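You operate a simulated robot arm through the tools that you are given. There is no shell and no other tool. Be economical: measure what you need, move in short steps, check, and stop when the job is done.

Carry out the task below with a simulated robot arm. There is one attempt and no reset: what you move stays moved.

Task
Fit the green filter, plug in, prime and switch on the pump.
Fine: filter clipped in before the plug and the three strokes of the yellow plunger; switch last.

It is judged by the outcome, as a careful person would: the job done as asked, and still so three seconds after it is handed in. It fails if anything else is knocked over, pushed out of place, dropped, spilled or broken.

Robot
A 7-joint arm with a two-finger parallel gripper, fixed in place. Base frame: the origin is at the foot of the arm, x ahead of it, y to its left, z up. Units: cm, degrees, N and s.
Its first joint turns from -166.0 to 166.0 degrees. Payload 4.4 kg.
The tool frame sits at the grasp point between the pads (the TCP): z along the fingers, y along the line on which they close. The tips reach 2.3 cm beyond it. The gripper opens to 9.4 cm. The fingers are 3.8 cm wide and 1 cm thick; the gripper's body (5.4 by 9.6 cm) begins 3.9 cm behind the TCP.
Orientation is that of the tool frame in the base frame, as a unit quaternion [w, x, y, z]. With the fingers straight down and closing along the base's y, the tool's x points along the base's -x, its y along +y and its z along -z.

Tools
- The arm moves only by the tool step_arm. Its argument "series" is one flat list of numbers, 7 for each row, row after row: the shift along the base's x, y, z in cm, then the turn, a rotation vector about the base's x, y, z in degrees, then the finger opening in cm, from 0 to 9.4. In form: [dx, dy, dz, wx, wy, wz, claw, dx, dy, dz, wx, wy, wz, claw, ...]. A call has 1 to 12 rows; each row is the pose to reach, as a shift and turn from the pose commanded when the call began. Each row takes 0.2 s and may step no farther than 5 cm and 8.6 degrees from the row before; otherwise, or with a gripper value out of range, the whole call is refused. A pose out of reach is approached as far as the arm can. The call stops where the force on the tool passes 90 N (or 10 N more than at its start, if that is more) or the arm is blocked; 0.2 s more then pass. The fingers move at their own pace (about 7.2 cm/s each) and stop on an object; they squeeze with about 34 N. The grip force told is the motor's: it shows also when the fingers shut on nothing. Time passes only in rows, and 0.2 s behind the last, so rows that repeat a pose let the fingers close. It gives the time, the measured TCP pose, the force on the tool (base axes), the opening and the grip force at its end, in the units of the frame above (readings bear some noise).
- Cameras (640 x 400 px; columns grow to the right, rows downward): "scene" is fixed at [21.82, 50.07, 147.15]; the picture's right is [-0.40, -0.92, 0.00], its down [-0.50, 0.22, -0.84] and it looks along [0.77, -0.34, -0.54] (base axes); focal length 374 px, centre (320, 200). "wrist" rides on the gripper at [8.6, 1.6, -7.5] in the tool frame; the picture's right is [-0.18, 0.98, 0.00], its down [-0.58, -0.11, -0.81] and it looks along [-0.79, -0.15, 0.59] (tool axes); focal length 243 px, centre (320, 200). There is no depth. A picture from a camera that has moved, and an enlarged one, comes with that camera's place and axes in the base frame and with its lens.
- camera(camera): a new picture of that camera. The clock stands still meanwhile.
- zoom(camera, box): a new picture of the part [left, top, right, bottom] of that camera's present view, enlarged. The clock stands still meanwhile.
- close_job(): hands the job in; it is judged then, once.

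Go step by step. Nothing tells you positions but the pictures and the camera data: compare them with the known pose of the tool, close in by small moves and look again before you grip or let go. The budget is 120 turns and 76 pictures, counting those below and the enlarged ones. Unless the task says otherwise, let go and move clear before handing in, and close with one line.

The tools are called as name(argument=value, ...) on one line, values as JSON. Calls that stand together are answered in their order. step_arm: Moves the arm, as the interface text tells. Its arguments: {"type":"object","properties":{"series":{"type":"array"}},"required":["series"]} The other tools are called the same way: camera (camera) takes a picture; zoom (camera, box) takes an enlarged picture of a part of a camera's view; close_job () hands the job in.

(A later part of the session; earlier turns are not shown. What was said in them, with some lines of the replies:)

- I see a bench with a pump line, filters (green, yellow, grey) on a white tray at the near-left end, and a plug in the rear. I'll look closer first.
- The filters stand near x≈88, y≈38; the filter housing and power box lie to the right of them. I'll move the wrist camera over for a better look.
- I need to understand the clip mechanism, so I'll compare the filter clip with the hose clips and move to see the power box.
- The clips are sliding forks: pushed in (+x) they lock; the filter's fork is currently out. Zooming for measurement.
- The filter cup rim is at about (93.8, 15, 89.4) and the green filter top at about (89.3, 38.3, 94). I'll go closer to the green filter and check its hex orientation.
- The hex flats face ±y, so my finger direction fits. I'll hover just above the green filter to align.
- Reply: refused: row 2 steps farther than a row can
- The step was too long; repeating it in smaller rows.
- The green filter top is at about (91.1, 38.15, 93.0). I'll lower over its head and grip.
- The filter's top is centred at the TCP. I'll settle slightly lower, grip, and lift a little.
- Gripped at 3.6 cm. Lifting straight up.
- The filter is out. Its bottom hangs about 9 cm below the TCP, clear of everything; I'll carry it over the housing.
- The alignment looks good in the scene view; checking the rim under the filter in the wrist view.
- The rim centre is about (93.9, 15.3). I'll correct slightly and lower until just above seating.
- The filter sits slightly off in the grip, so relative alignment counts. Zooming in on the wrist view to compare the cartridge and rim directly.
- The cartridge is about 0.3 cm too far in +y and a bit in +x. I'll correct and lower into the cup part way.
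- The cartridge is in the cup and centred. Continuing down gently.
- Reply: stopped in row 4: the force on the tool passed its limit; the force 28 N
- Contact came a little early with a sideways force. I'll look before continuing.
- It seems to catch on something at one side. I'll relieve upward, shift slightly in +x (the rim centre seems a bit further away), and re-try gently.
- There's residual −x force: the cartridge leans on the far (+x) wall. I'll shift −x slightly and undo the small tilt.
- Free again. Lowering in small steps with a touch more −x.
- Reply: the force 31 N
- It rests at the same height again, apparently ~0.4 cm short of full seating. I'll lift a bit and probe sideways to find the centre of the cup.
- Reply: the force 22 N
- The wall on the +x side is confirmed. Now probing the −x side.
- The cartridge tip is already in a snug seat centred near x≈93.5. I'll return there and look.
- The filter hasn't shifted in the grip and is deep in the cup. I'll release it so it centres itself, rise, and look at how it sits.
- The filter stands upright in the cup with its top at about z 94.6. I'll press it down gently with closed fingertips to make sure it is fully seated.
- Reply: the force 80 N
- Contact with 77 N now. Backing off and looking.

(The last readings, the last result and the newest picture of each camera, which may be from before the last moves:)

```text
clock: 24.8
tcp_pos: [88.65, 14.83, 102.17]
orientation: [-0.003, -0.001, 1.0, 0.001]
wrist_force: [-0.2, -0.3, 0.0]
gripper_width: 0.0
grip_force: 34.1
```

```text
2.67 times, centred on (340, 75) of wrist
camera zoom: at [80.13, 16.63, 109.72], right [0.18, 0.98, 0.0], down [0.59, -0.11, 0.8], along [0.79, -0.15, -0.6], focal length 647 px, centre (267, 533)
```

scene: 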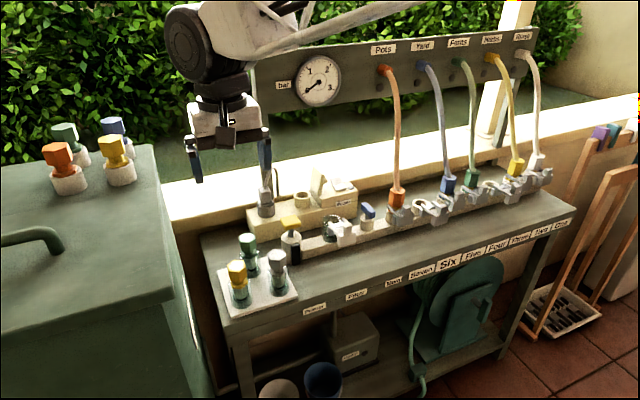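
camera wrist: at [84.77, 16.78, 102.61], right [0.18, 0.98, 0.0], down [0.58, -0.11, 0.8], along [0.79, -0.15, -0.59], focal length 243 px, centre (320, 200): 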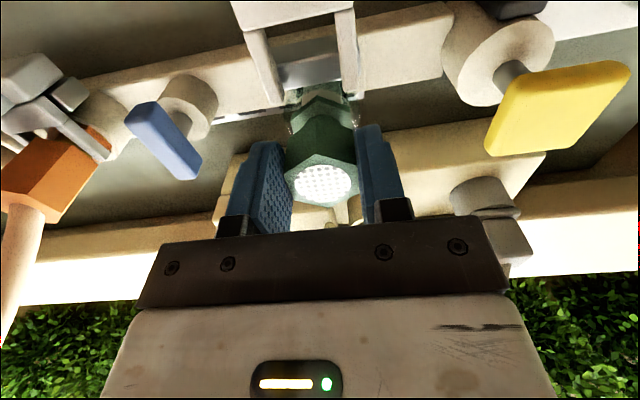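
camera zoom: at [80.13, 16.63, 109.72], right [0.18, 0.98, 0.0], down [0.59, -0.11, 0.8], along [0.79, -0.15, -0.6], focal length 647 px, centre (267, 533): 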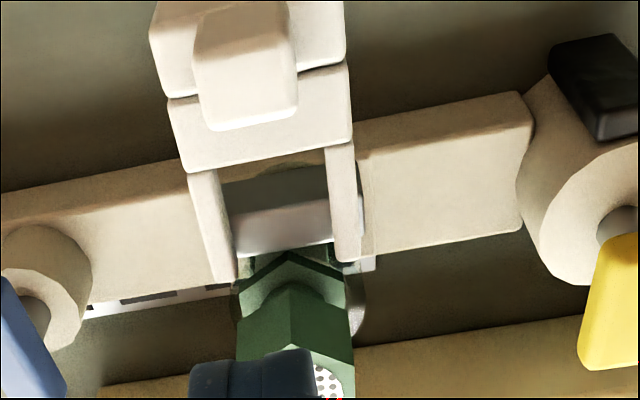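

The filter is seated and upright after pressing. Next is the fork clip: I'll move over its front knob and align to grip it.

step_arm(series=[-2, 0.2, 0, 0, 0, 0, 6, -3.2, 0.3, -2, 0, 0, 0, 6, -3.2, 0.3, -2.7, 0, 0, 0, 6])

camera(camera="wrist")

zoom(camera="scene", box=[310, 180, 370, 240])

```text
clock: 25.6
tcp_pos: [85.69, 15.54, 99.81]
orientation: [-0.001, -0.001, 1.0, 0.0]
wrist_force: [-0.4, -0.9, -0.2]
gripper_width: 5.98
grip_force: 0.1
```

```text
30 pictures are left
camera wrist: at [77.12, 17.32, 107.44], right [0.18, 0.98, 0.0], down [0.58, -0.11, 0.8], along [0.79, -0.15, -0.59], focal length 243 px, centre (320, 200)
```

wrist: 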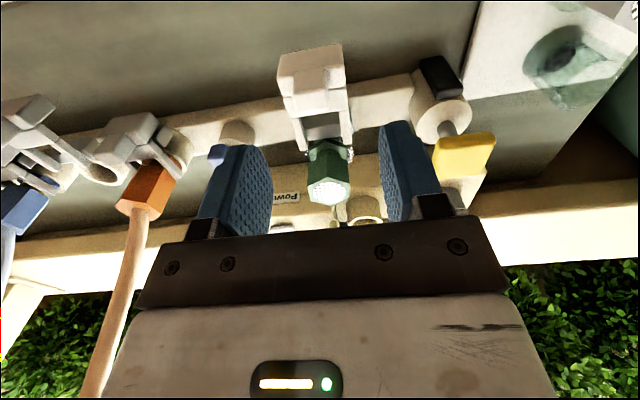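

```text
6.67 times, centred on (340, 210) of scene
camera zoom: at [21.82, 50.07, 147.15], right [-0.4, -0.92, 0.0], down [-0.5, 0.22, -0.84], along [0.77, -0.34, -0.54], focal length 2491 px, centre (187, 133)
```

zoom: 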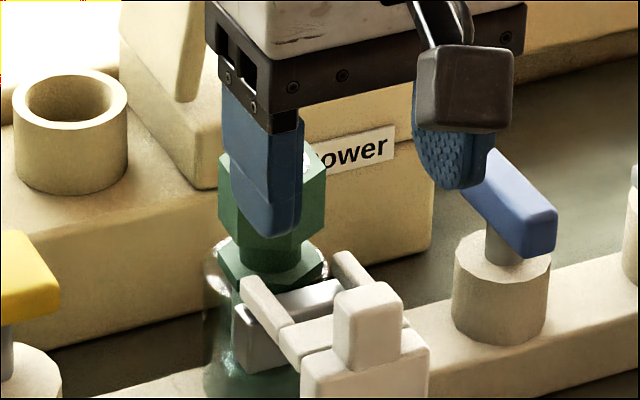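

The knob top is at about (85.6, 15.0, 93.5). Lowering around it with open fingers, then closing.

step_arm(series=[-0.1, -0.35, -2, 0, 0, 0, 6, -0.1, -0.35, -4, 0, 0, 0, 6, -0.1, -0.35, -6, 0, 0, 0, 6, -0.1, -0.35, -6, 0, 0, 0, 6])

camera(camera="wrist")

```text
clock: 26.6
tcp_pos: [85.47, 15.02, 93.87]
orientation: [-0.002, -0.001, 1.0, 0.001]
wrist_force: [-0.8, 0.2, 0.3]
gripper_width: 6.02
grip_force: 0.0
```

```text
28 pictures are left
camera wrist: at [76.91, 16.73, 101.47], right [0.18, 0.98, 0.0], down [0.58, -0.11, 0.8], along [0.79, -0.15, -0.59], focal length 243 px, centre (320, 200)
```

wrist: 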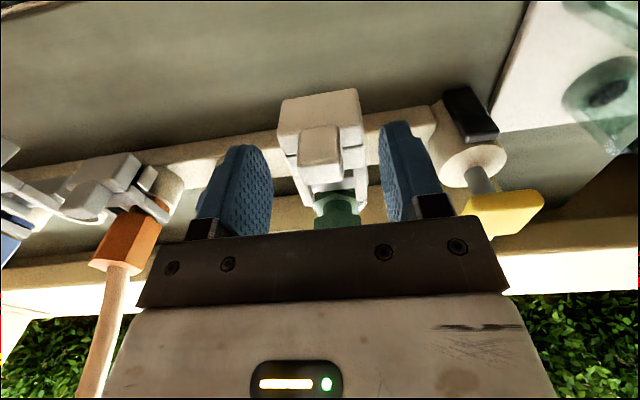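

zoom(camera="scene", box=[310, 180, 380, 240])

```text
6.67 times, centred on (345, 210) of scene
camera zoom: at [21.82, 50.07, 147.15], right [-0.4, -0.92, 0.0], down [-0.5, 0.22, -0.84], along [0.77, -0.34, -0.54], focal length 2491 px, centre (153, 133)
```

zoom: 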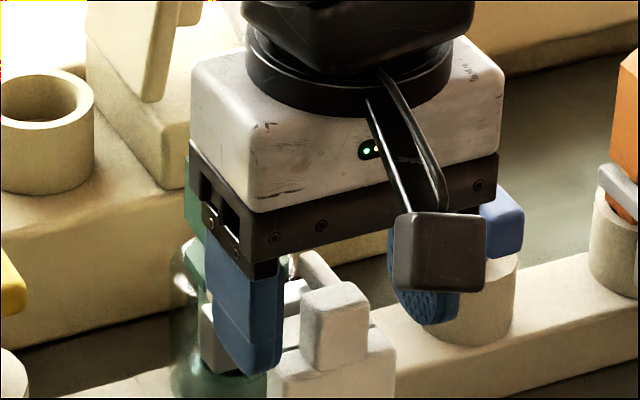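

The fingers straddle the knob at the right height. Closing on it.

step_arm(series=[0, 0, -0.3, 0, 0, 0, 4, 0, 0, -0.3, 0, 0, 0, 1.5, 0, 0, -0.3, 0, 0, 0, 1.5, 0, 0, -0.3, 0, 0, 0, 1.5])

step_arm(series=[0.4, 0, 0, 0, 0, 0, 1.5, 0.8, 0, 0, 0, 0, 0, 1.5, 1.2, 0, 0, 0, 0, 0, 1.5, 1.5, 0, 0, 0, 0, 0, 1.5])

camera(camera="wrist")

```text
clock: 27.6
tcp_pos: [85.47, 15.1, 93.69]
orientation: [-0.001, 0.0, 1.0, 0.001]
wrist_force: [-0.2, -11.7, -0.9]
gripper_width: 2.18
grip_force: 45.0
```

```text
clock: 28.6
tcp_pos: [86.99, 15.03, 93.59]
orientation: [-0.002, 0.0, 1.0, 0.001]
wrist_force: [-0.1, -39.9, -2.4]
gripper_width: 2.17
grip_force: 44.8
```

```text
26 pictures are left
camera wrist: at [78.44, 16.79, 101.17], right [0.18, 0.98, 0.0], down [0.58, -0.11, 0.8], along [0.79, -0.15, -0.59], focal length 243 px, centre (320, 200)
```

wrist: 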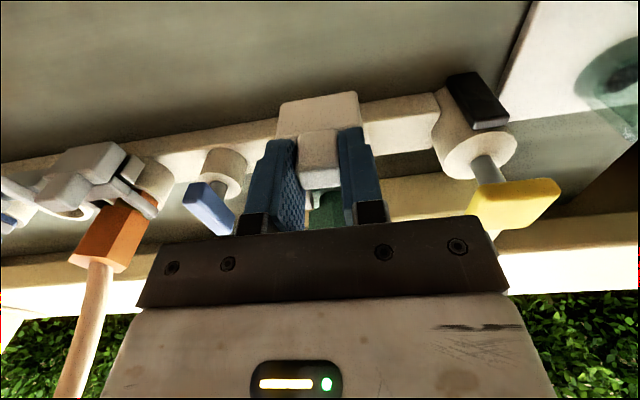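

The fork slides freely; the side load says the track drifts toward −y, so I'll correct that while pushing on.

step_arm(series=[0, -0.25, 0, 0, 0, 0, 1.5, 0.4, -0.3, 0, 0, 0, 0, 1.5, 0.8, -0.3, 0, 0, 0, 0, 1.5, 0.8, -0.3, 0, 0, 0, 0, 1.5])

zoom(camera="wrist", box=[240, 80, 400, 230])

zoom(camera="scene", box=[310, 180, 380, 240])

```text
clock: 29.6
tcp_pos: [88.02, 14.96, 93.77]
orientation: [-0.002, -0.002, 1.0, 0.001]
wrist_force: [1.1, 28.3, -7.0]
gripper_width: 2.17
grip_force: 44.9
```

```text
2.67 times, centred on (320, 155) of wrist
camera zoom: at [79.35, 16.76, 101.17], right [0.18, 0.98, 0.0], down [0.58, -0.11, 0.8], along [0.79, -0.15, -0.59], focal length 647 px, centre (320, 320)
```

zoom: 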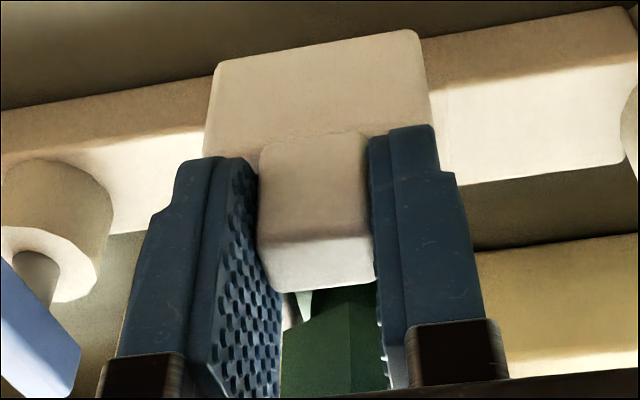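

```text
6.67 times, centred on (345, 210) of scene
camera zoom: at [21.82, 50.07, 147.15], right [-0.4, -0.92, 0.0], down [-0.5, 0.22, -0.84], along [0.77, -0.34, -0.54], focal length 2491 px, centre (153, 133)
```

zoom: 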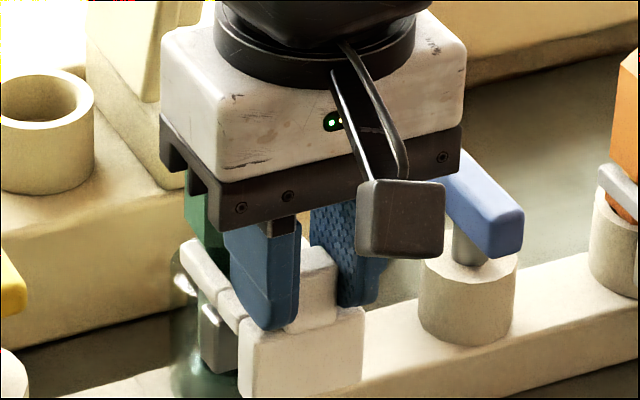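

The fork is now around the filter neck. I'll push on to its end stop.

step_arm(series=[0, 0.15, 0, 0, 0, 0, 1.5, 0.25, 0.15, 0, 0, 0, 0, 1.5, 0.5, 0.15, 0, 0, 0, 0, 1.5, 0.7, 0.15, 0, 0, 0, 0, 1.5])

```text
clock: 30.6
tcp_pos: [88.52, 14.92, 93.63]
orientation: [-0.002, -0.001, 1.0, 0.0]
wrist_force: [0.2, 13.4, -12.0]
gripper_width: 2.15
grip_force: 44.8
```

step_arm(series=[0.2, 0.05, 0, 0, 0, 0, 1.5, 0.4, 0.05, 0, 0, 0, 0, 1.5, 0.4, 0.05, 0, 0, 0, 0, 1.5])

zoom(camera="scene", box=[310, 170, 450, 250])

```text
clock: 31.4
tcp_pos: [88.97, 15.02, 93.59]
orientation: [-0.002, 0.001, 1.0, 0.001]
wrist_force: [0.1, -8.1, -3.9]
gripper_width: 2.16
grip_force: 44.8
```

```text
4.57 times, centred on (380, 210) of scene
camera zoom: at [21.82, 50.07, 147.15], right [-0.4, -0.92, 0.0], down [-0.5, 0.22, -0.84], along [0.77, -0.34, -0.54], focal length 1708 px, centre (46, 154)
```

zoom: 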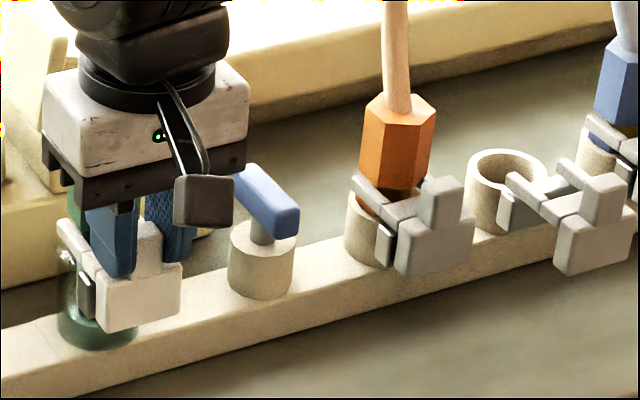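

step_arm(series=[0.2, 0, 0, 0, 0, 0, 1.5, 0.4, 0, 0, 0, 0, 0, 1.5, 0.6, 0, 0, 0, 0, 0, 1.5, 0.6, 0, 0, 0, 0, 0, 1.5])

```text
clock: 32.4
tcp_pos: [89.42, 15.09, 93.59]
orientation: [-0.002, -0.002, 1.0, 0.0]
wrist_force: [-41.0, -15.7, 6.1]
gripper_width: 2.15
grip_force: 45.1
```

End stop reached (−41 N). Releasing and checking.

step_arm(series=[-0.1, 0, 0, 0, 0, 0, 1.5, -0.1, 0, 0, 0, 0, 0, 4, -0.1, 0, 0, 0, 0, 0, 5, -0.1, 0, 3, 0, 0, 0, 5, -2, 0, 7, 0, 0, 0, 5, -5, 0, 9, 0, 0, 0, 5])

zoom(camera="scene", box=[250, 150, 390, 250])

camera(camera="wrist")

```text
clock: 33.8
tcp_pos: [84.38, 14.97, 102.86]
orientation: [-0.002, -0.001, 1.0, 0.001]
wrist_force: [-0.3, 0.3, -1.4]
gripper_width: 5.02
grip_force: 0.0
```

```text
4.00 times, centred on (320, 200) of scene
camera zoom: at [21.82, 50.07, 147.15], right [-0.4, -0.92, 0.0], down [-0.5, 0.22, -0.84], along [0.77, -0.34, -0.54], focal length 1495 px, centre (320, 200)
```

zoom: 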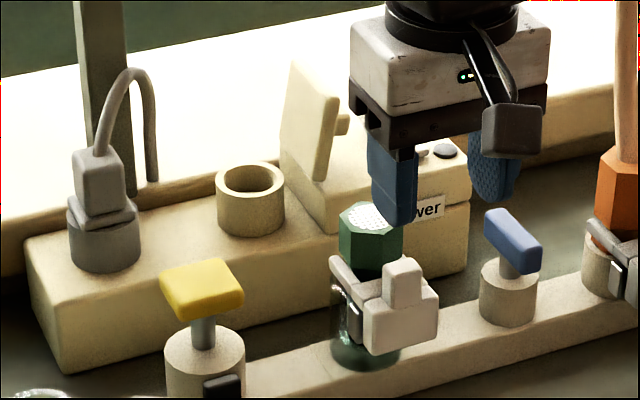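

```text
21 pictures are left
camera wrist: at [75.91, 16.83, 110.38], right [0.18, 0.98, 0.0], down [0.58, -0.11, 0.8], along [0.79, -0.15, -0.6], focal length 243 px, centre (320, 200)
```

wrist: 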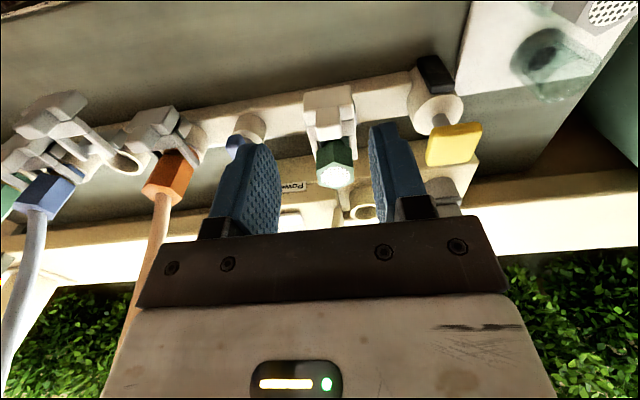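

The filter is clipped in (the fork now matches the locked hose clips). Next, the plug, at roughly (103, 30.5, 96), which is beyond straight-down reach, so I'll tilt the tool forward about 25° and look at it closer.

step_arm(series=[1, 4, 1, 0, -6, 0, 5, 2, 8, 2, 0, -12, 0, 5, 4, 12, 2.5, 0, -18, 0, 5, 7, 15, 2.5, 0, -25, 0, 5, 10.5, 15.5, 2.5, 0, -25, 0, 5])

camera(camera="wrist")

```text
clock: 35.0
tcp_pos: [95.38, 30.56, 105.5]
orientation: [0.215, 0.0, 0.977, 0.0]
wrist_force: [0.5, -0.1, 0.6]
gripper_width: 4.97
grip_force: 0.1
```

```text
20 pictures are left
camera wrist: at [84.42, 32.34, 108.65], right [0.17, 0.98, 0.08], down [0.19, -0.11, 0.98], along [0.97, -0.15, -0.2], focal length 243 px, centre (320, 200)
```

wrist: 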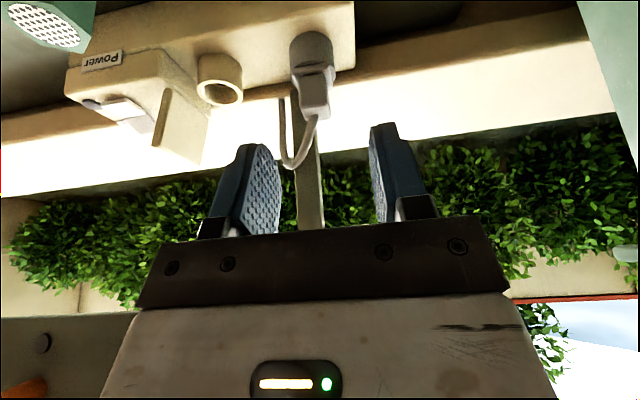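

Reach is fine with the tilt. I'll zoom to measure the plug before approaching.

zoom(camera="wrist", box=[190, 20, 350, 180])

zoom(camera="scene", box=[250, 150, 320, 230])

```text
2.50 times, centred on (270, 100) of wrist
camera zoom: at [84.42, 32.34, 108.65], right [0.17, 0.98, 0.08], down [0.19, -0.11, 0.98], along [0.97, -0.15, -0.2], focal length 606 px, centre (445, 450)
```

zoom: 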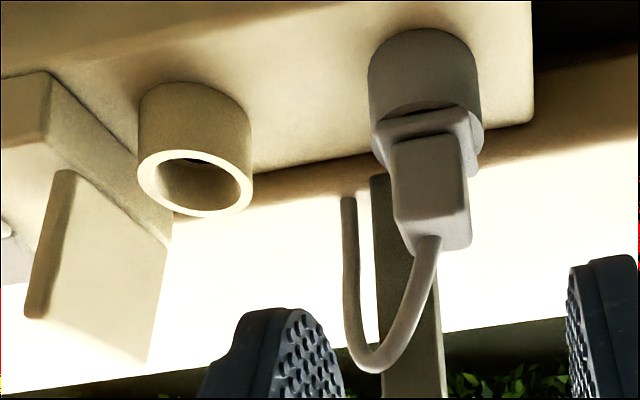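

```text
5.00 times, centred on (285, 190) of scene
camera zoom: at [21.82, 50.07, 147.15], right [-0.4, -0.92, 0.0], down [-0.5, 0.22, -0.84], along [0.77, -0.34, -0.54], focal length 1868 px, centre (495, 250)
```

zoom: 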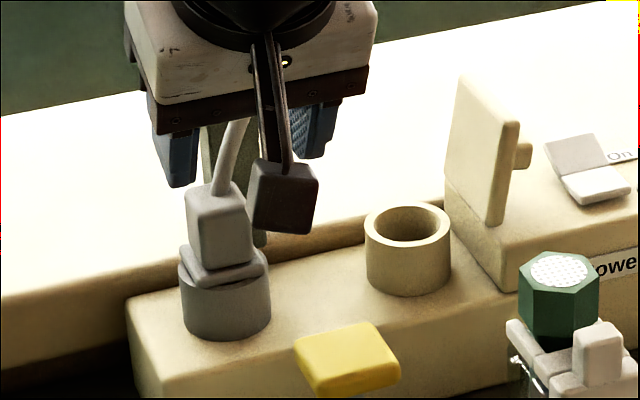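

The plug's block is roughly 2.8 cm wide. I'll tilt further to about 40° (keeping the palm clear of the cable) and come closer.

step_arm(series=[1, -0.4, -1.5, 0, -8, 0, 6, 2, -0.8, -3, 0, -15, 0, 6, 3, -0.8, -4.5, 0, -15, 0, 6])

camera(camera="wrist")

```text
clock: 35.8
tcp_pos: [98.16, 29.72, 101.18]
orientation: [0.34, -0.001, 0.94, 0.001]
wrist_force: [0.3, 1.2, 0.0]
gripper_width: 6.0
grip_force: 0.0
```

```text
17 pictures are left
camera wrist: at [86.84, 31.44, 101.4], right [0.14, 0.98, 0.12], down [-0.07, -0.11, 0.99], along [0.99, -0.15, 0.06], focal length 243 px, centre (320, 200)
```

wrist: 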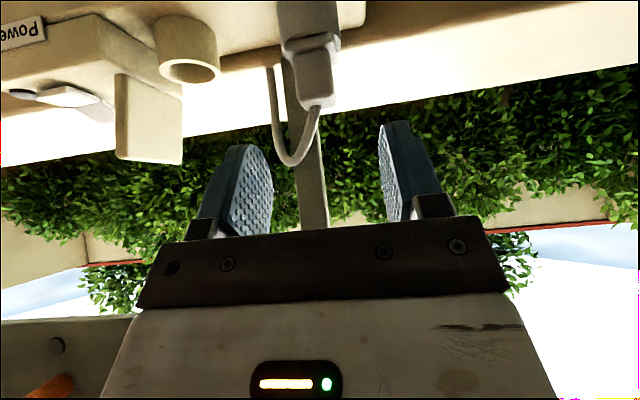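

Triangulating wrist views: plug top ≈ (107.5, 29.1, 94.6), socket rim ≈ (107.5, 18.1, 89.7). Approaching along the tool axis in two stages.

step_arm(series=[2, -0.3, -1.6, 0, -8, 0, 6, 4, -0.6, -3.2, 0, -8, 0, 6, 5.5, -0.6, -4.5, 0, -8, 0, 6, 5.5, -0.6, -4.5, 0, -8, 0, 6])

camera(camera="wrist")

```text
clock: 36.8
tcp_pos: [103.51, 29.02, 96.29]
orientation: [0.406, -0.001, 0.914, 0.001]
wrist_force: [-0.1, -0.4, 0.5]
gripper_width: 6.02
grip_force: 0.0
```

```text
16 pictures are left
camera wrist: at [92.25, 30.78, 94.94], right [0.12, 0.98, 0.14], down [-0.21, -0.11, 0.97], along [0.97, -0.15, 0.19], focal length 243 px, centre (320, 200)
```

wrist: 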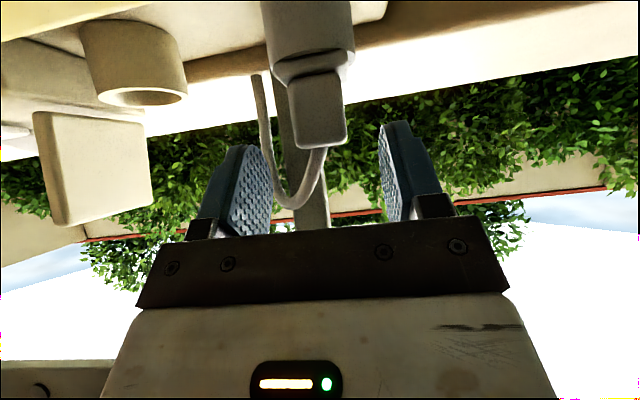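

The plug's top is at z≈94.4 and is centred between the fingers. Moving in and closing.

step_arm(series=[2, 0, -1.1, 0, 0, 0, 6, 3.9, 0, -2.2, 0, 0, 0, 6, 3.9, 0, -2.2, 0, 0, 0, 6])

camera(camera="wrist")

```text
clock: 37.6
tcp_pos: [107.49, 29.17, 94.0]
orientation: [0.406, -0.001, 0.914, 0.001]
wrist_force: [0.3, -0.3, -0.1]
gripper_width: 6.02
grip_force: 0.1
```

```text
15 pictures are left
camera wrist: at [96.21, 30.88, 92.55], right [0.12, 0.98, 0.14], down [-0.21, -0.11, 0.97], along [0.97, -0.15, 0.19], focal length 243 px, centre (320, 200)
```

wrist: 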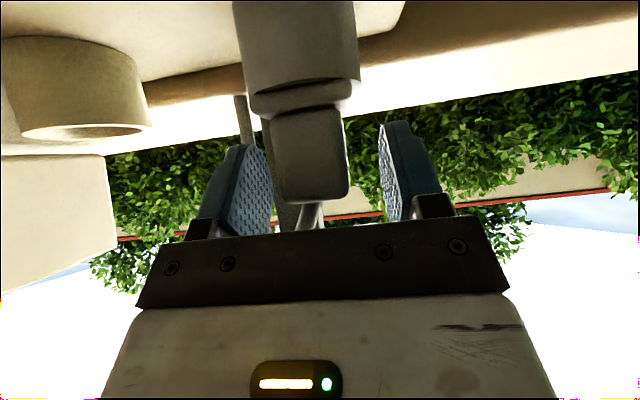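

The block is between the pads. Nudging −y slightly and closing.

step_arm(series=[0, -0.15, 0, 0, 0, 0, 4, 0, -0.15, 0, 0, 0, 0, 1.5, 0, -0.15, 0, 0, 0, 0, 1.5, 0, -0.15, 0, 0, 0, 0, 1.5])

```text
clock: 38.6
tcp_pos: [107.45, 29.02, 93.93]
orientation: [0.406, -0.001, 0.914, 0.001]
wrist_force: [-0.6, 0.8, 0.7]
gripper_width: 2.96
grip_force: 33.8
```

Gripped at 3.0 cm with no side load. Lifting the plug straight up.

step_arm(series=[0, 0, 0.6, 0, 0, 0, 1.5, 0, 0, 1.5, 0, 0, 0, 1.5, 0, 0, 2.5, 0, 0, 0, 1.5, 0, 0, 4, 0, 0, 0, 1.5, 0, 0, 5.5, 0, 0, 0, 1.5])

zoom(camera="scene", box=[240, 140, 360, 230])

```text
clock: 39.8
tcp_pos: [107.64, 28.88, 99.54]
orientation: [0.406, -0.001, 0.914, 0.0]
wrist_force: [-0.3, 0.0, -0.5]
gripper_width: 2.91
grip_force: 34.6
```

```text
4.44 times, centred on (300, 185) of scene
camera zoom: at [21.82, 50.07, 147.15], right [-0.4, -0.92, 0.0], down [-0.5, 0.22, -0.84], along [0.77, -0.34, -0.54], focal length 1661 px, centre (409, 267)
```

zoom: 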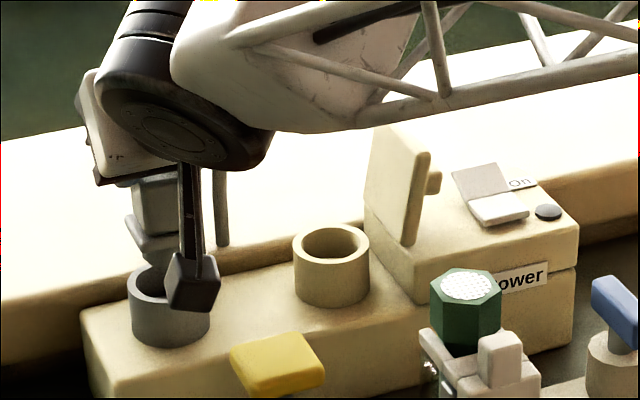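

The plug is out. The open flap beside the socket (y≈14.5) would foul the wide gripper body, so I'll yaw the tool 45° (hand toward +y) while moving sideways, staying high.

step_arm(series=[0, -1, 0.5, 0, 0, -7.5, 1.5, 0, -2, 0.5, 0, 0, -15, 1.5, 0, -3, 0.5, 0, 0, -22.5, 1.5, 0, -4, 0.5, 0, 0, -30, 1.5, 0, -5, 0.5, 0, 0, -37.5, 1.5, 0, -6, 0.5, 0, 0, -45, 1.5, 0, -6, 0.5, 0, 0, -45, 1.5])

camera(camera="scene")

```text
clock: 41.4
tcp_pos: [107.51, 22.94, 99.92]
orientation: [0.375, 0.35, 0.844, -0.156]
wrist_force: [-0.4, 0.5, -1.0]
gripper_width: 2.94
grip_force: 34.1
```

```text
13 pictures are left
```

scene: 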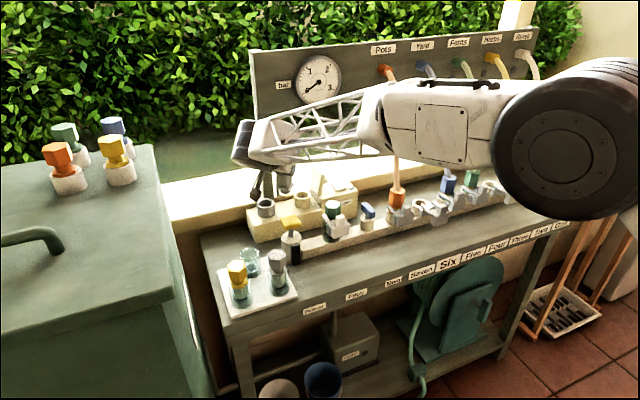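

Pose reached. Moving above the socket and viewing from the wrist.

step_arm(series=[0, -2.4, 0, 0, 0, 0, 1.5, 0, -4.8, 0, 0, 0, 0, 1.5, 0, -4.8, 0, 0, 0, 0, 1.5])

camera(camera="wrist")

zoom(camera="scene", box=[240, 150, 360, 230])

```text
clock: 42.2
tcp_pos: [107.41, 18.12, 99.92]
orientation: [0.375, 0.349, 0.845, -0.154]
wrist_force: [-0.2, -0.9, -0.9]
gripper_width: 2.94
grip_force: 33.7
```

```text
12 pictures are left
camera wrist: at [100.67, 27.42, 98.52], right [0.78, 0.61, 0.14], down [-0.22, 0.07, 0.97], along [0.58, -0.79, 0.19], focal length 243 px, centre (320, 200)
```

wrist: 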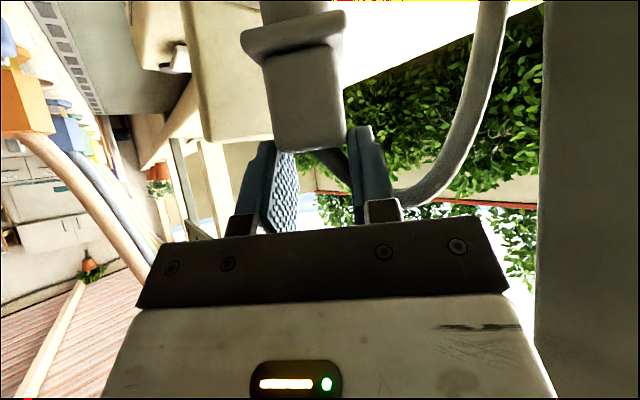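

```text
5.00 times, centred on (300, 190) of scene
camera zoom: at [21.82, 50.07, 147.15], right [-0.4, -0.92, 0.0], down [-0.5, 0.22, -0.84], along [0.77, -0.34, -0.54], focal length 1868 px, centre (420, 250)
```

zoom: 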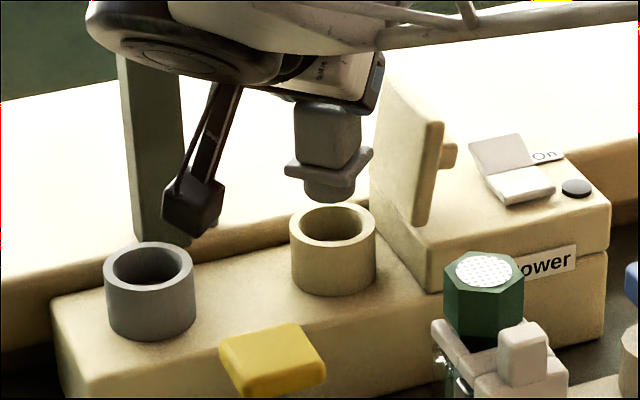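

The scene view shows a round pin right above the socket bore. I'll add 10° of yaw for more flap clearance, then lower partway.

step_arm(series=[0, 0, 0, 0, 0, -6, 1.5, 0, 0, 0, 0, 0, -12, 1.5, 0, 0, -1.2, 0, 0, -12, 1.5, 0, 0, -2.4, 0, 0, -12, 1.5, 0, 0, -3.2, 0, 0, -12, 1.5, 0, 0, -3.2, 0, 0, -12, 1.5])

zoom(camera="scene", box=[270, 160, 350, 220])

```text
clock: 43.6
tcp_pos: [107.38, 18.24, 96.73]
orientation: [0.356, 0.436, 0.803, -0.194]
wrist_force: [-0.6, 0.0, -1.1]
gripper_width: 2.95
grip_force: 33.8
```

```text
6.67 times, centred on (310, 190) of scene
camera zoom: at [21.82, 50.07, 147.15], right [-0.4, -0.92, 0.0], down [-0.5, 0.22, -0.84], along [0.77, -0.34, -0.54], focal length 2491 px, centre (387, 267)
```

zoom: 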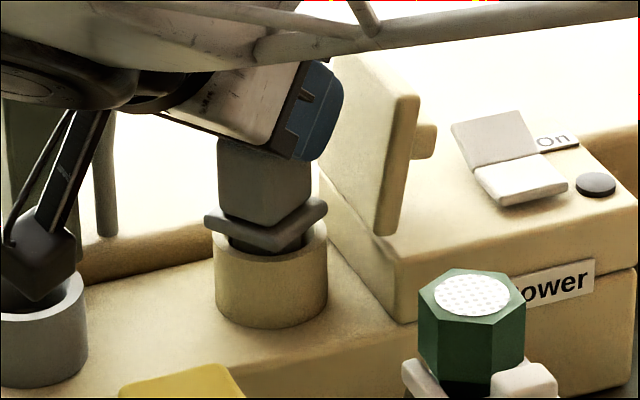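

The pin is entering the bore, slightly left; nudging −y and lowering further.

step_arm(series=[0, -0.22, -0.4, 0, 0, 0, 1.5, 0, -0.22, -1, 0, 0, 0, 1.5, 0, -0.22, -1.6, 0, 0, 0, 1.5, 0, -0.22, -1.6, 0, 0, 0, 1.5])

step_arm(series=[0, 0, -0.3, 0, 0, 0, 1.5, 0, 0, -0.6, 0, 0, 0, 1.5, 0, 0, -0.9, 0, 0, 0, 1.5, 0, 0, -1.2, 0, 0, 0, 1.5])

zoom(camera="scene", box=[270, 160, 350, 220])

```text
clock: 44.6
tcp_pos: [107.55, 18.14, 95.13]
orientation: [0.358, 0.435, 0.803, -0.193]
wrist_force: [3.0, -1.2, 12.7]
gripper_width: 2.95
grip_force: 33.9
```

```text
clock: 45.6
tcp_pos: [107.43, 18.02, 93.67]
orientation: [0.356, 0.435, 0.804, -0.193]
wrist_force: [2.4, 0.2, 20.6]
gripper_width: 2.98
grip_force: 34.1
```

```text
6.67 times, centred on (310, 190) of scene
camera zoom: at [21.82, 50.07, 147.15], right [-0.4, -0.92, 0.0], down [-0.5, 0.22, -0.84], along [0.77, -0.34, -0.54], focal length 2491 px, centre (387, 267)
```

zoom: 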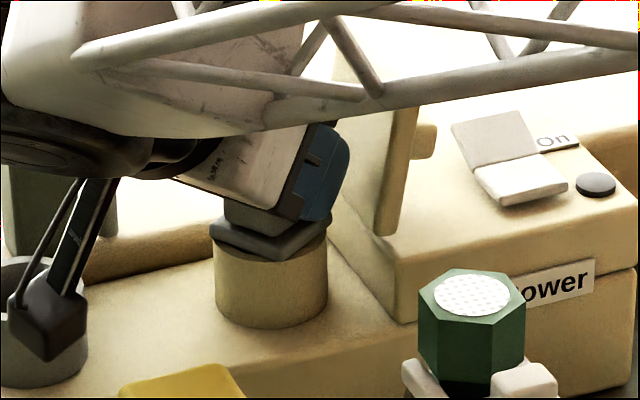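

The plug plate is at the rim. A final press to confirm it's home.

step_arm(series=[0, 0, -0.2, 0, 0, 0, 1.5, 0, 0, -0.4, 0, 0, 0, 1.5, 0, 0, -0.4, 0, 0, 0, 1.5])

```text
clock: 46.4
tcp_pos: [107.47, 18.11, 93.74]
orientation: [0.357, 0.435, 0.804, -0.192]
wrist_force: [-7.3, -7.5, 31.1]
gripper_width: 2.95
grip_force: 34.1
```

Home at z 93.7. Releasing and backing out along the tool axis.

step_arm(series=[0, 0, 0.3, 0, 0, 0, 2.5, 0, 0, 0.3, 0, 0, 0, 4.6, 0, 0, 0.3, 0, 0, 0, 4.6, -0.6, 1, 1.3, 0, 0, 0, 4.6, -1.6, 2.5, 3, 0, 0, 0, 4.6, -3, 4.6, 5.3, 0, 0, 0, 4.6, -4.6, 6.5, 8.3, 0, 0, 0, 4.6, -6, 8, 12, 0, 0, 0, 4.6])

zoom(camera="scene", box=[240, 150, 360, 250])

```text
clock: 48.2
tcp_pos: [101.55, 25.99, 105.5]
orientation: [0.357, 0.436, 0.804, -0.193]
wrist_force: [-0.5, 0.1, -0.3]
gripper_width: 4.61
grip_force: 0.0
```

```text
4.00 times, centred on (300, 200) of scene
camera zoom: at [21.82, 50.07, 147.15], right [-0.4, -0.92, 0.0], down [-0.5, 0.22, -0.84], along [0.77, -0.34, -0.54], focal length 1495 px, centre (400, 200)
```

zoom: 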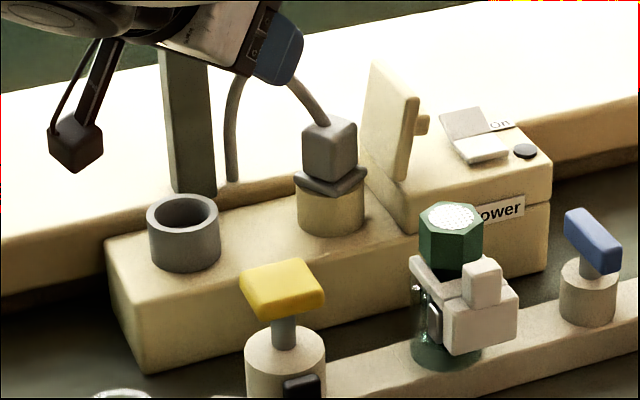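

The plug is in the socket. Now I'll restore the straight-down tool pose for the yellow plunger, at about (93.2, 26.4, 92.7).

step_arm(series=[-1, 0, 0.5, 0, 0, 7.2, 5, -2, 0, 0.5, 0, 0, 14.4, 5, -3, 0, 0.5, 0, 0, 21.6, 5, -4, 0, 0.5, 0, 0, 28.8, 5, -5, 0.2, 0.5, 0, 0, 36, 5, -6, 0.3, 0.5, 0, 0, 43.2, 5, -7, 0.4, 0.5, 0, 0, 50.4, 5, -8, 0.4, 0.5, 0, 0, 57, 5])

step_arm(series=[0, 0, 0, 0, 8, 0, 7, 0, 0, 0, 0, 16, 0, 7, 0, 0, 0, 0, 24, 0, 7, 0, 0, 0, 0, 32, 0, 7, 0, 0, 0, 0, 40, 0, 7, 0, 0, 0, 0, 48, 0, 7, 0, 0, -3, 0, 48, 0, 7])

```text
clock: 50.0
tcp_pos: [93.39, 26.4, 105.91]
orientation: [0.406, -0.002, 0.914, 0.001]
wrist_force: [-0.2, -0.2, -0.2]
gripper_width: 5.01
grip_force: 0.0
```

```text
clock: 51.6
tcp_pos: [93.36, 26.56, 103.22]
orientation: [-0.003, -0.001, 1.0, 0.0]
wrist_force: [-0.3, -0.2, 0.6]
gripper_width: 6.98
grip_force: 0.1
```

step_arm(series=[0, 0, -2.5, 0, 0, 0, 7, 0, 0, -5, 0, 0, 0, 7, 0, 0, -7, 0, 0, 0, 7, 0, 0, -7, 0, 0, 0, 7])

camera(camera="wrist")

zoom(camera="scene", box=[255, 180, 335, 260])

```text
clock: 52.6
tcp_pos: [93.53, 26.51, 96.02]
orientation: [-0.001, -0.001, 1.0, 0.001]
wrist_force: [-0.5, -0.2, 0.1]
gripper_width: 7.02
grip_force: 0.1
```

```text
7 pictures are left
camera wrist: at [85.0, 28.23, 103.55], right [0.18, 0.98, 0.0], down [0.58, -0.11, 0.8], along [0.79, -0.15, -0.59], focal length 243 px, centre (320, 200)
```

wrist: 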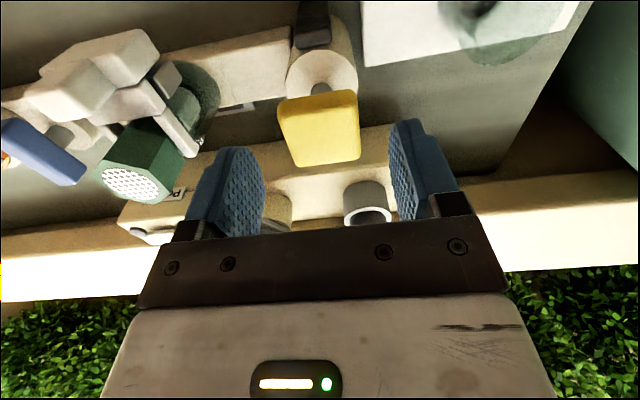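

```text
5.00 times, centred on (295, 220) of scene
camera zoom: at [21.82, 50.07, 147.15], right [-0.4, -0.92, 0.0], down [-0.5, 0.22, -0.84], along [0.77, -0.34, -0.54], focal length 1868 px, centre (445, 100)
```

zoom: 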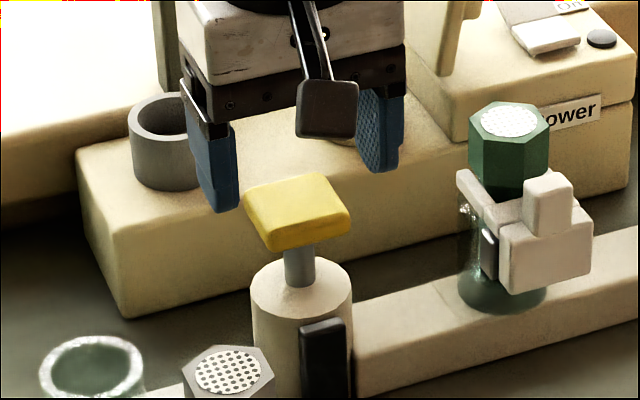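

The handle is centred between the fingers. I'll grip its edges with the fingertips.

step_arm(series=[0, 0.1, -1, 0, 0, 0, 7, 0, 0.1, -2.1, 0, 0, 0, 7, 0, 0.1, -2.1, 0, 0, 0, 5, 0, 0.1, -2.1, 0, 0, 0, 3.5, 0, 0.1, -2.1, 0, 0, 0, 3.5])

step_arm(series=[0, 0, -0.4, 0, 0, 0, 3.5, 0, 0, -0.8, 0, 0, 0, 3.5, 0, 0, -1.2, 0, 0, 0, 3.5, 0, 0, -1.6, 0, 0, 0, 3.5])

```text
clock: 53.8
tcp_pos: [93.74, 26.51, 93.85]
orientation: [-0.001, 0.0, 1.0, 0.001]
wrist_force: [3.4, 14.6, -0.8]
gripper_width: 4.3
grip_force: 44.9
```

```text
clock: 54.8
tcp_pos: [93.62, 26.6, 92.46]
orientation: [0.0, -0.002, 1.0, 0.001]
wrist_force: [35.2, 32.7, 4.0]
gripper_width: 4.33
grip_force: 44.7
```

The plunger moves down with me. I'll relieve the side load and continue to the bottom stop.

step_arm(series=[0.2, 0.15, -0.2, 0, 0, 0, 3.5, 0.2, 0.15, -0.4, 0, 0, 0, 3.5, 0.2, 0.15, -0.6, 0, 0, 0, 3.5, 0.2, 0.15, -0.6, 0, 0, 0, 3.5])

step_arm(series=[0, 0, -0.2, 0, 0, 0, 3.5, 0, 0, -0.4, 0, 0, 0, 3.5, 0, 0, -0.6, 0, 0, 0, 3.5])

```text
clock: 55.8
tcp_pos: [93.7, 26.56, 91.69]
orientation: [-0.002, 0.0, 1.0, 0.0]
wrist_force: [2.5, -8.4, 6.0]
gripper_width: 4.31
grip_force: 44.8
```

```text
clock: 56.6
tcp_pos: [93.6, 26.49, 91.19]
orientation: [-0.002, -0.002, 1.0, 0.001]
wrist_force: [-29.6, -21.8, 23.3]
gripper_width: 4.33
grip_force: 45.0
```

zoom(camera="scene", box=[255, 180, 335, 260])

```text
5.00 times, centred on (295, 220) of scene
camera zoom: at [21.82, 50.07, 147.15], right [-0.4, -0.92, 0.0], down [-0.5, 0.22, -0.84], along [0.77, -0.34, -0.54], focal length 1868 px, centre (445, 100)
```

zoom: 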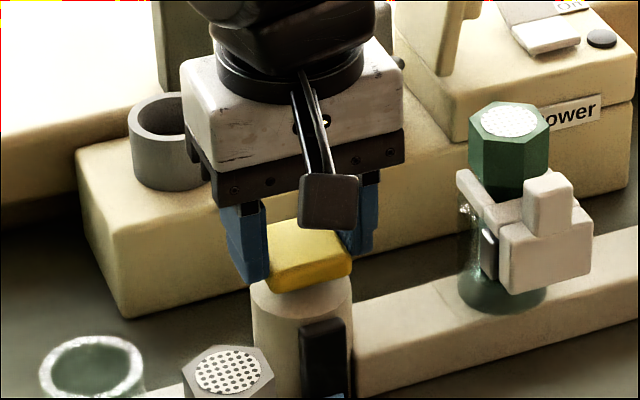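

The handle is bottomed, and the sight window shows a first blue mark. Pulling up to the top now.

step_arm(series=[-0.1, -0.08, 0.6, 0, 0, 0, 3.5, -0.1, -0.08, 1.2, 0, 0, 0, 3.5, -0.1, -0.08, 1.8, 0, 0, 0, 3.5, -0.1, -0.08, 2.4, 0, 0, 0, 3.5, -0.1, -0.08, 2.8, 0, 0, 0, 3.5, -0.1, -0.08, 2.8, 0, 0, 0, 3.5])

```text
clock: 58.0
tcp_pos: [93.62, 26.53, 93.84]
orientation: [-0.002, -0.001, 1.0, 0.001]
wrist_force: [30.7, 14.7, -22.0]
gripper_width: 4.32
grip_force: 45.4
```

At the top stop. Second stroke down and up.

step_arm(series=[0.1, 0.05, -0.6, 0, 0, 0, 3.5, 0.1, 0.05, -1.2, 0, 0, 0, 3.5, 0.1, 0.05, -1.8, 0, 0, 0, 3.5, 0.1, 0.05, -2.4, 0, 0, 0, 3.5, 0.1, 0.05, -2.8, 0, 0, 0, 3.5, 0.1, 0.05, -2.9, 0, 0, 0, 3.5])

step_arm(series=[0, 0, 0.6, 0, 0, 0, 3.5, 0, 0, 1.2, 0, 0, 0, 3.5, 0, 0, 1.8, 0, 0, 0, 3.5, 0, 0, 2.4, 0, 0, 0, 3.5, 0, 0, 2.8, 0, 0, 0, 3.5, 0, 0, 2.9, 0, 0, 0, 3.5])

```text
clock: 59.4
tcp_pos: [93.8, 26.57, 91.17]
orientation: [-0.001, 0.0, 1.0, 0.001]
wrist_force: [-23.8, -20.2, 28.7]
gripper_width: 4.3
grip_force: 44.8
```

```text
clock: 60.8
tcp_pos: [93.64, 26.63, 93.87]
orientation: [-0.001, 0.0, 1.0, 0.002]
wrist_force: [-3.4, -31.8, -18.7]
gripper_width: 4.32
grip_force: 44.2
```

Third stroke down.

step_arm(series=[0, -0.1, -0.6, 0, 0, 0, 3.5, 0, -0.1, -1.2, 0, 0, 0, 3.5, 0, -0.1, -1.8, 0, 0, 0, 3.5, 0, -0.1, -2.4, 0, 0, 0, 3.5, 0, -0.1, -2.8, 0, 0, 0, 3.5, 0, -0.1, -2.9, 0, 0, 0, 3.5])

zoom(camera="scene", box=[255, 180, 335, 280])

```text
clock: 62.2
tcp_pos: [93.73, 26.57, 91.27]
orientation: [0.0, -0.001, 1.0, 0.001]
wrist_force: [4.4, -2.0, 15.9]
gripper_width: 4.31
grip_force: 44.8
```

```text
4.00 times, centred on (295, 230) of scene
camera zoom: at [21.82, 50.07, 147.15], right [-0.4, -0.92, 0.0], down [-0.5, 0.22, -0.84], along [0.77, -0.34, -0.54], focal length 1495 px, centre (420, 80)
```

zoom: 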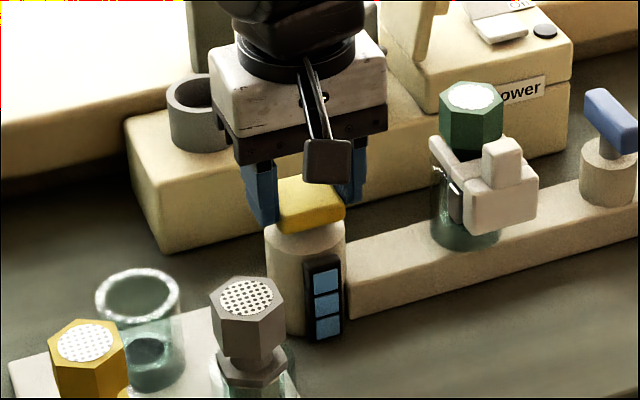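

All three marks are lit. I'll return the plunger to its up position, release it and back off.

step_arm(series=[0, 0, 0.6, 0, 0, 0, 3.5, 0, 0, 1.2, 0, 0, 0, 3.5, 0, 0, 1.8, 0, 0, 0, 3.5, 0, 0, 2.4, 0, 0, 0, 3.5, 0, 0, 2.6, 0, 0, 0, 3.5, 0, 0, 2.6, 0, 0, 0, 3.5, 0, 0, 2.6, 0, 0, 0, 6, 0, 0, 2.6, 0, 0, 0, 7.5, 0, 0, 5, 0, 0, 0, 7.5, 0, 0, 9, 0, 0, 0, 7.5, 0, 0, 13, 0, 0, 0, 4])

```text
clock: 64.6
tcp_pos: [93.94, 26.57, 104.08]
orientation: [-0.002, -0.001, 1.0, 0.001]
wrist_force: [-0.4, -0.3, -0.5]
gripper_width: 3.99
grip_force: 0.0
```

The plunger is done. Next the switch on the raised box: I'll move in front of it with closed fingers, tilted 30°, and look.

step_arm(series=[0.5, -4.7, 0.3, 0, -7.5, 0, 2, 1, -9.4, 0.5, 0, -15, 0, 0, 1.5, -14.1, 0.8, 0, -22.5, 0, 0, 3, -18.6, 1, 0, -30, 0, 0, 3, -19, 1, 0, -30, 0, 0])

camera(camera="wrist")

```text
clock: 65.8
tcp_pos: [96.75, 7.64, 104.98]
orientation: [0.259, -0.002, 0.966, 0.001]
wrist_force: [-0.4, -0.9, 0.3]
gripper_width: 0.0
grip_force: 33.8
```

```text
3 pictures are left
camera wrist: at [85.68, 9.4, 107.19], right [0.16, 0.98, 0.09], down [0.1, -0.11, 0.99], along [0.98, -0.15, -0.12], focal length 243 px, centre (320, 200)
```

wrist: 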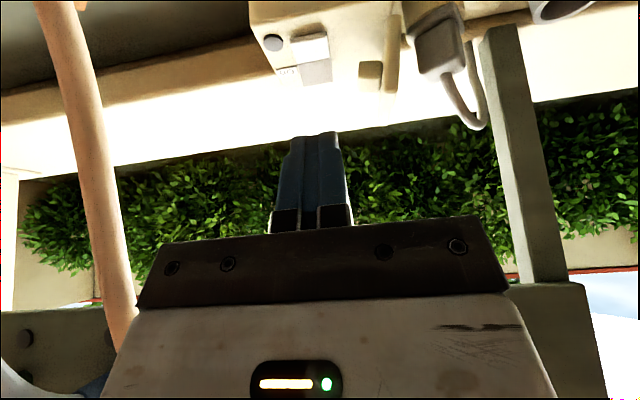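

Triangulated: raised far ("On") half of the rocker at about (108.2, 6.9, 91.6), clear of the flap at y≈13. Moving above it.

step_arm(series=[4, -0.4, -1, 0, 0, 0, 0, 8, -0.8, -3, 0, 0, 0, 0, 12, -1.1, -5.5, 0, 0, 0, 0, 12, -1.1, -8, 0, 0, 0, 0, 12, -1.1, -8, 0, 0, 0, 0])

zoom(camera="scene", box=[300, 150, 380, 210])

```text
clock: 67.0
tcp_pos: [108.97, 6.64, 97.24]
orientation: [0.257, -0.001, 0.966, 0.001]
wrist_force: [-0.8, 0.2, -0.6]
gripper_width: 0.01
grip_force: 33.6
```

```text
6.67 times, centred on (340, 180) of scene
camera zoom: at [21.82, 50.07, 147.15], right [-0.4, -0.92, 0.0], down [-0.5, 0.22, -0.84], along [0.77, -0.34, -0.54], focal length 2491 px, centre (187, 333)
```

zoom: 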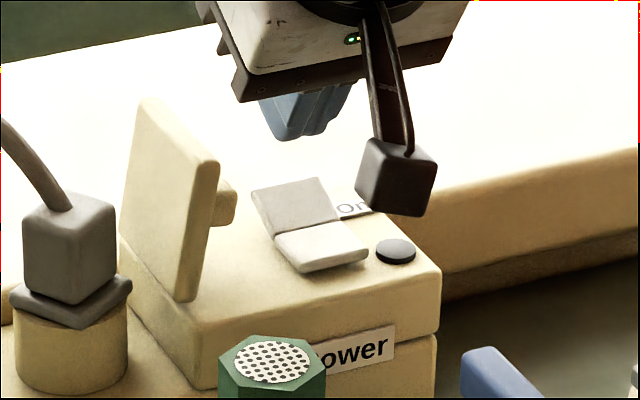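

The fingertips are right above the raised "On" half. Pressing down gently.

step_arm(series=[0, -0.1, -1, 0, 0, 0, 0, 0, -0.2, -2, 0, 0, 0, 0, 0, -0.2, -2.6, 0, 0, 0, 0, 0, -0.2, -2.6, 0, 0, 0, 0])

step_arm(series=[0, 0, -0.25, 0, 0, 0, 0, 0, 0, -0.5, 0, 0, 0, 0, 0, 0, -0.75, 0, 0, 0, 0, 0, 0, -1, 0, 0, 0, 0])

```text
clock: 68.0
tcp_pos: [108.61, 6.45, 94.5]
orientation: [0.258, 0.0, 0.966, 0.0]
wrist_force: [0.0, -0.5, 0.0]
gripper_width: 0.0
grip_force: 34.2
```

```text
clock: 69.0
tcp_pos: [108.9, 6.25, 93.83]
orientation: [0.259, -0.002, 0.966, 0.001]
wrist_force: [-10.0, -2.1, 25.0]
gripper_width: 0.0
grip_force: 34.4
```

step_arm(series=[0, 0, -0.2, 0, 0, 0, 0, 0, 0, -0.4, 0, 0, 0, 0, 0, 0, -0.4, 0, 0, 0, 0])

step_arm(series=[0, 0, 2, 0, 0, 0, 0, -2, 0, 5, 0, 0, 0, 0, -5, 0, 8, 0, 0, 0, 0, -9, 0, 10, 0, 0, 0, 0])

zoom(camera="scene", box=[240, 145, 380, 255])

```text
clock: 69.8
tcp_pos: [108.96, 6.26, 93.91]
orientation: [0.262, 0.0, 0.965, 0.001]
wrist_force: [-64.4, 2.8, 148.2]
gripper_width: 0.0
grip_force: 34.1
```

```text
clock: 70.8
tcp_pos: [99.63, 6.26, 102.67]
orientation: [0.256, -0.002, 0.967, 0.001]
wrist_force: [-0.1, 0.2, -0.3]
gripper_width: 0.02
grip_force: 33.9
```

```text
3.64 times, centred on (310, 200) of scene
camera zoom: at [21.82, 50.07, 147.15], right [-0.4, -0.92, 0.0], down [-0.5, 0.22, -0.84], along [0.77, -0.34, -0.54], focal length 1359 px, centre (356, 200)
```

zoom: 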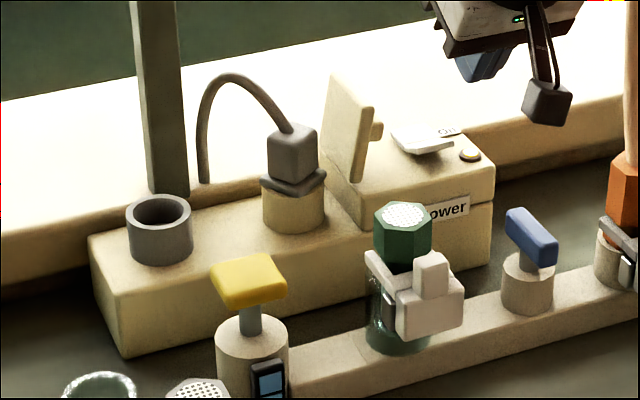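

The rocker has flipped to On and the lamp beside it is lit. The filter is clipped, the plug is home, the primer shows its marks, and the arm is clear, so I'm handing in.

close_job()

```text
The job is handed in.
```

The job is done and handed in, in this order: the green filter is clipped in, the pump is plugged in, the yellow plunger was worked three times (all three marks lit), and the pump was switched on last, with its lamp lit.
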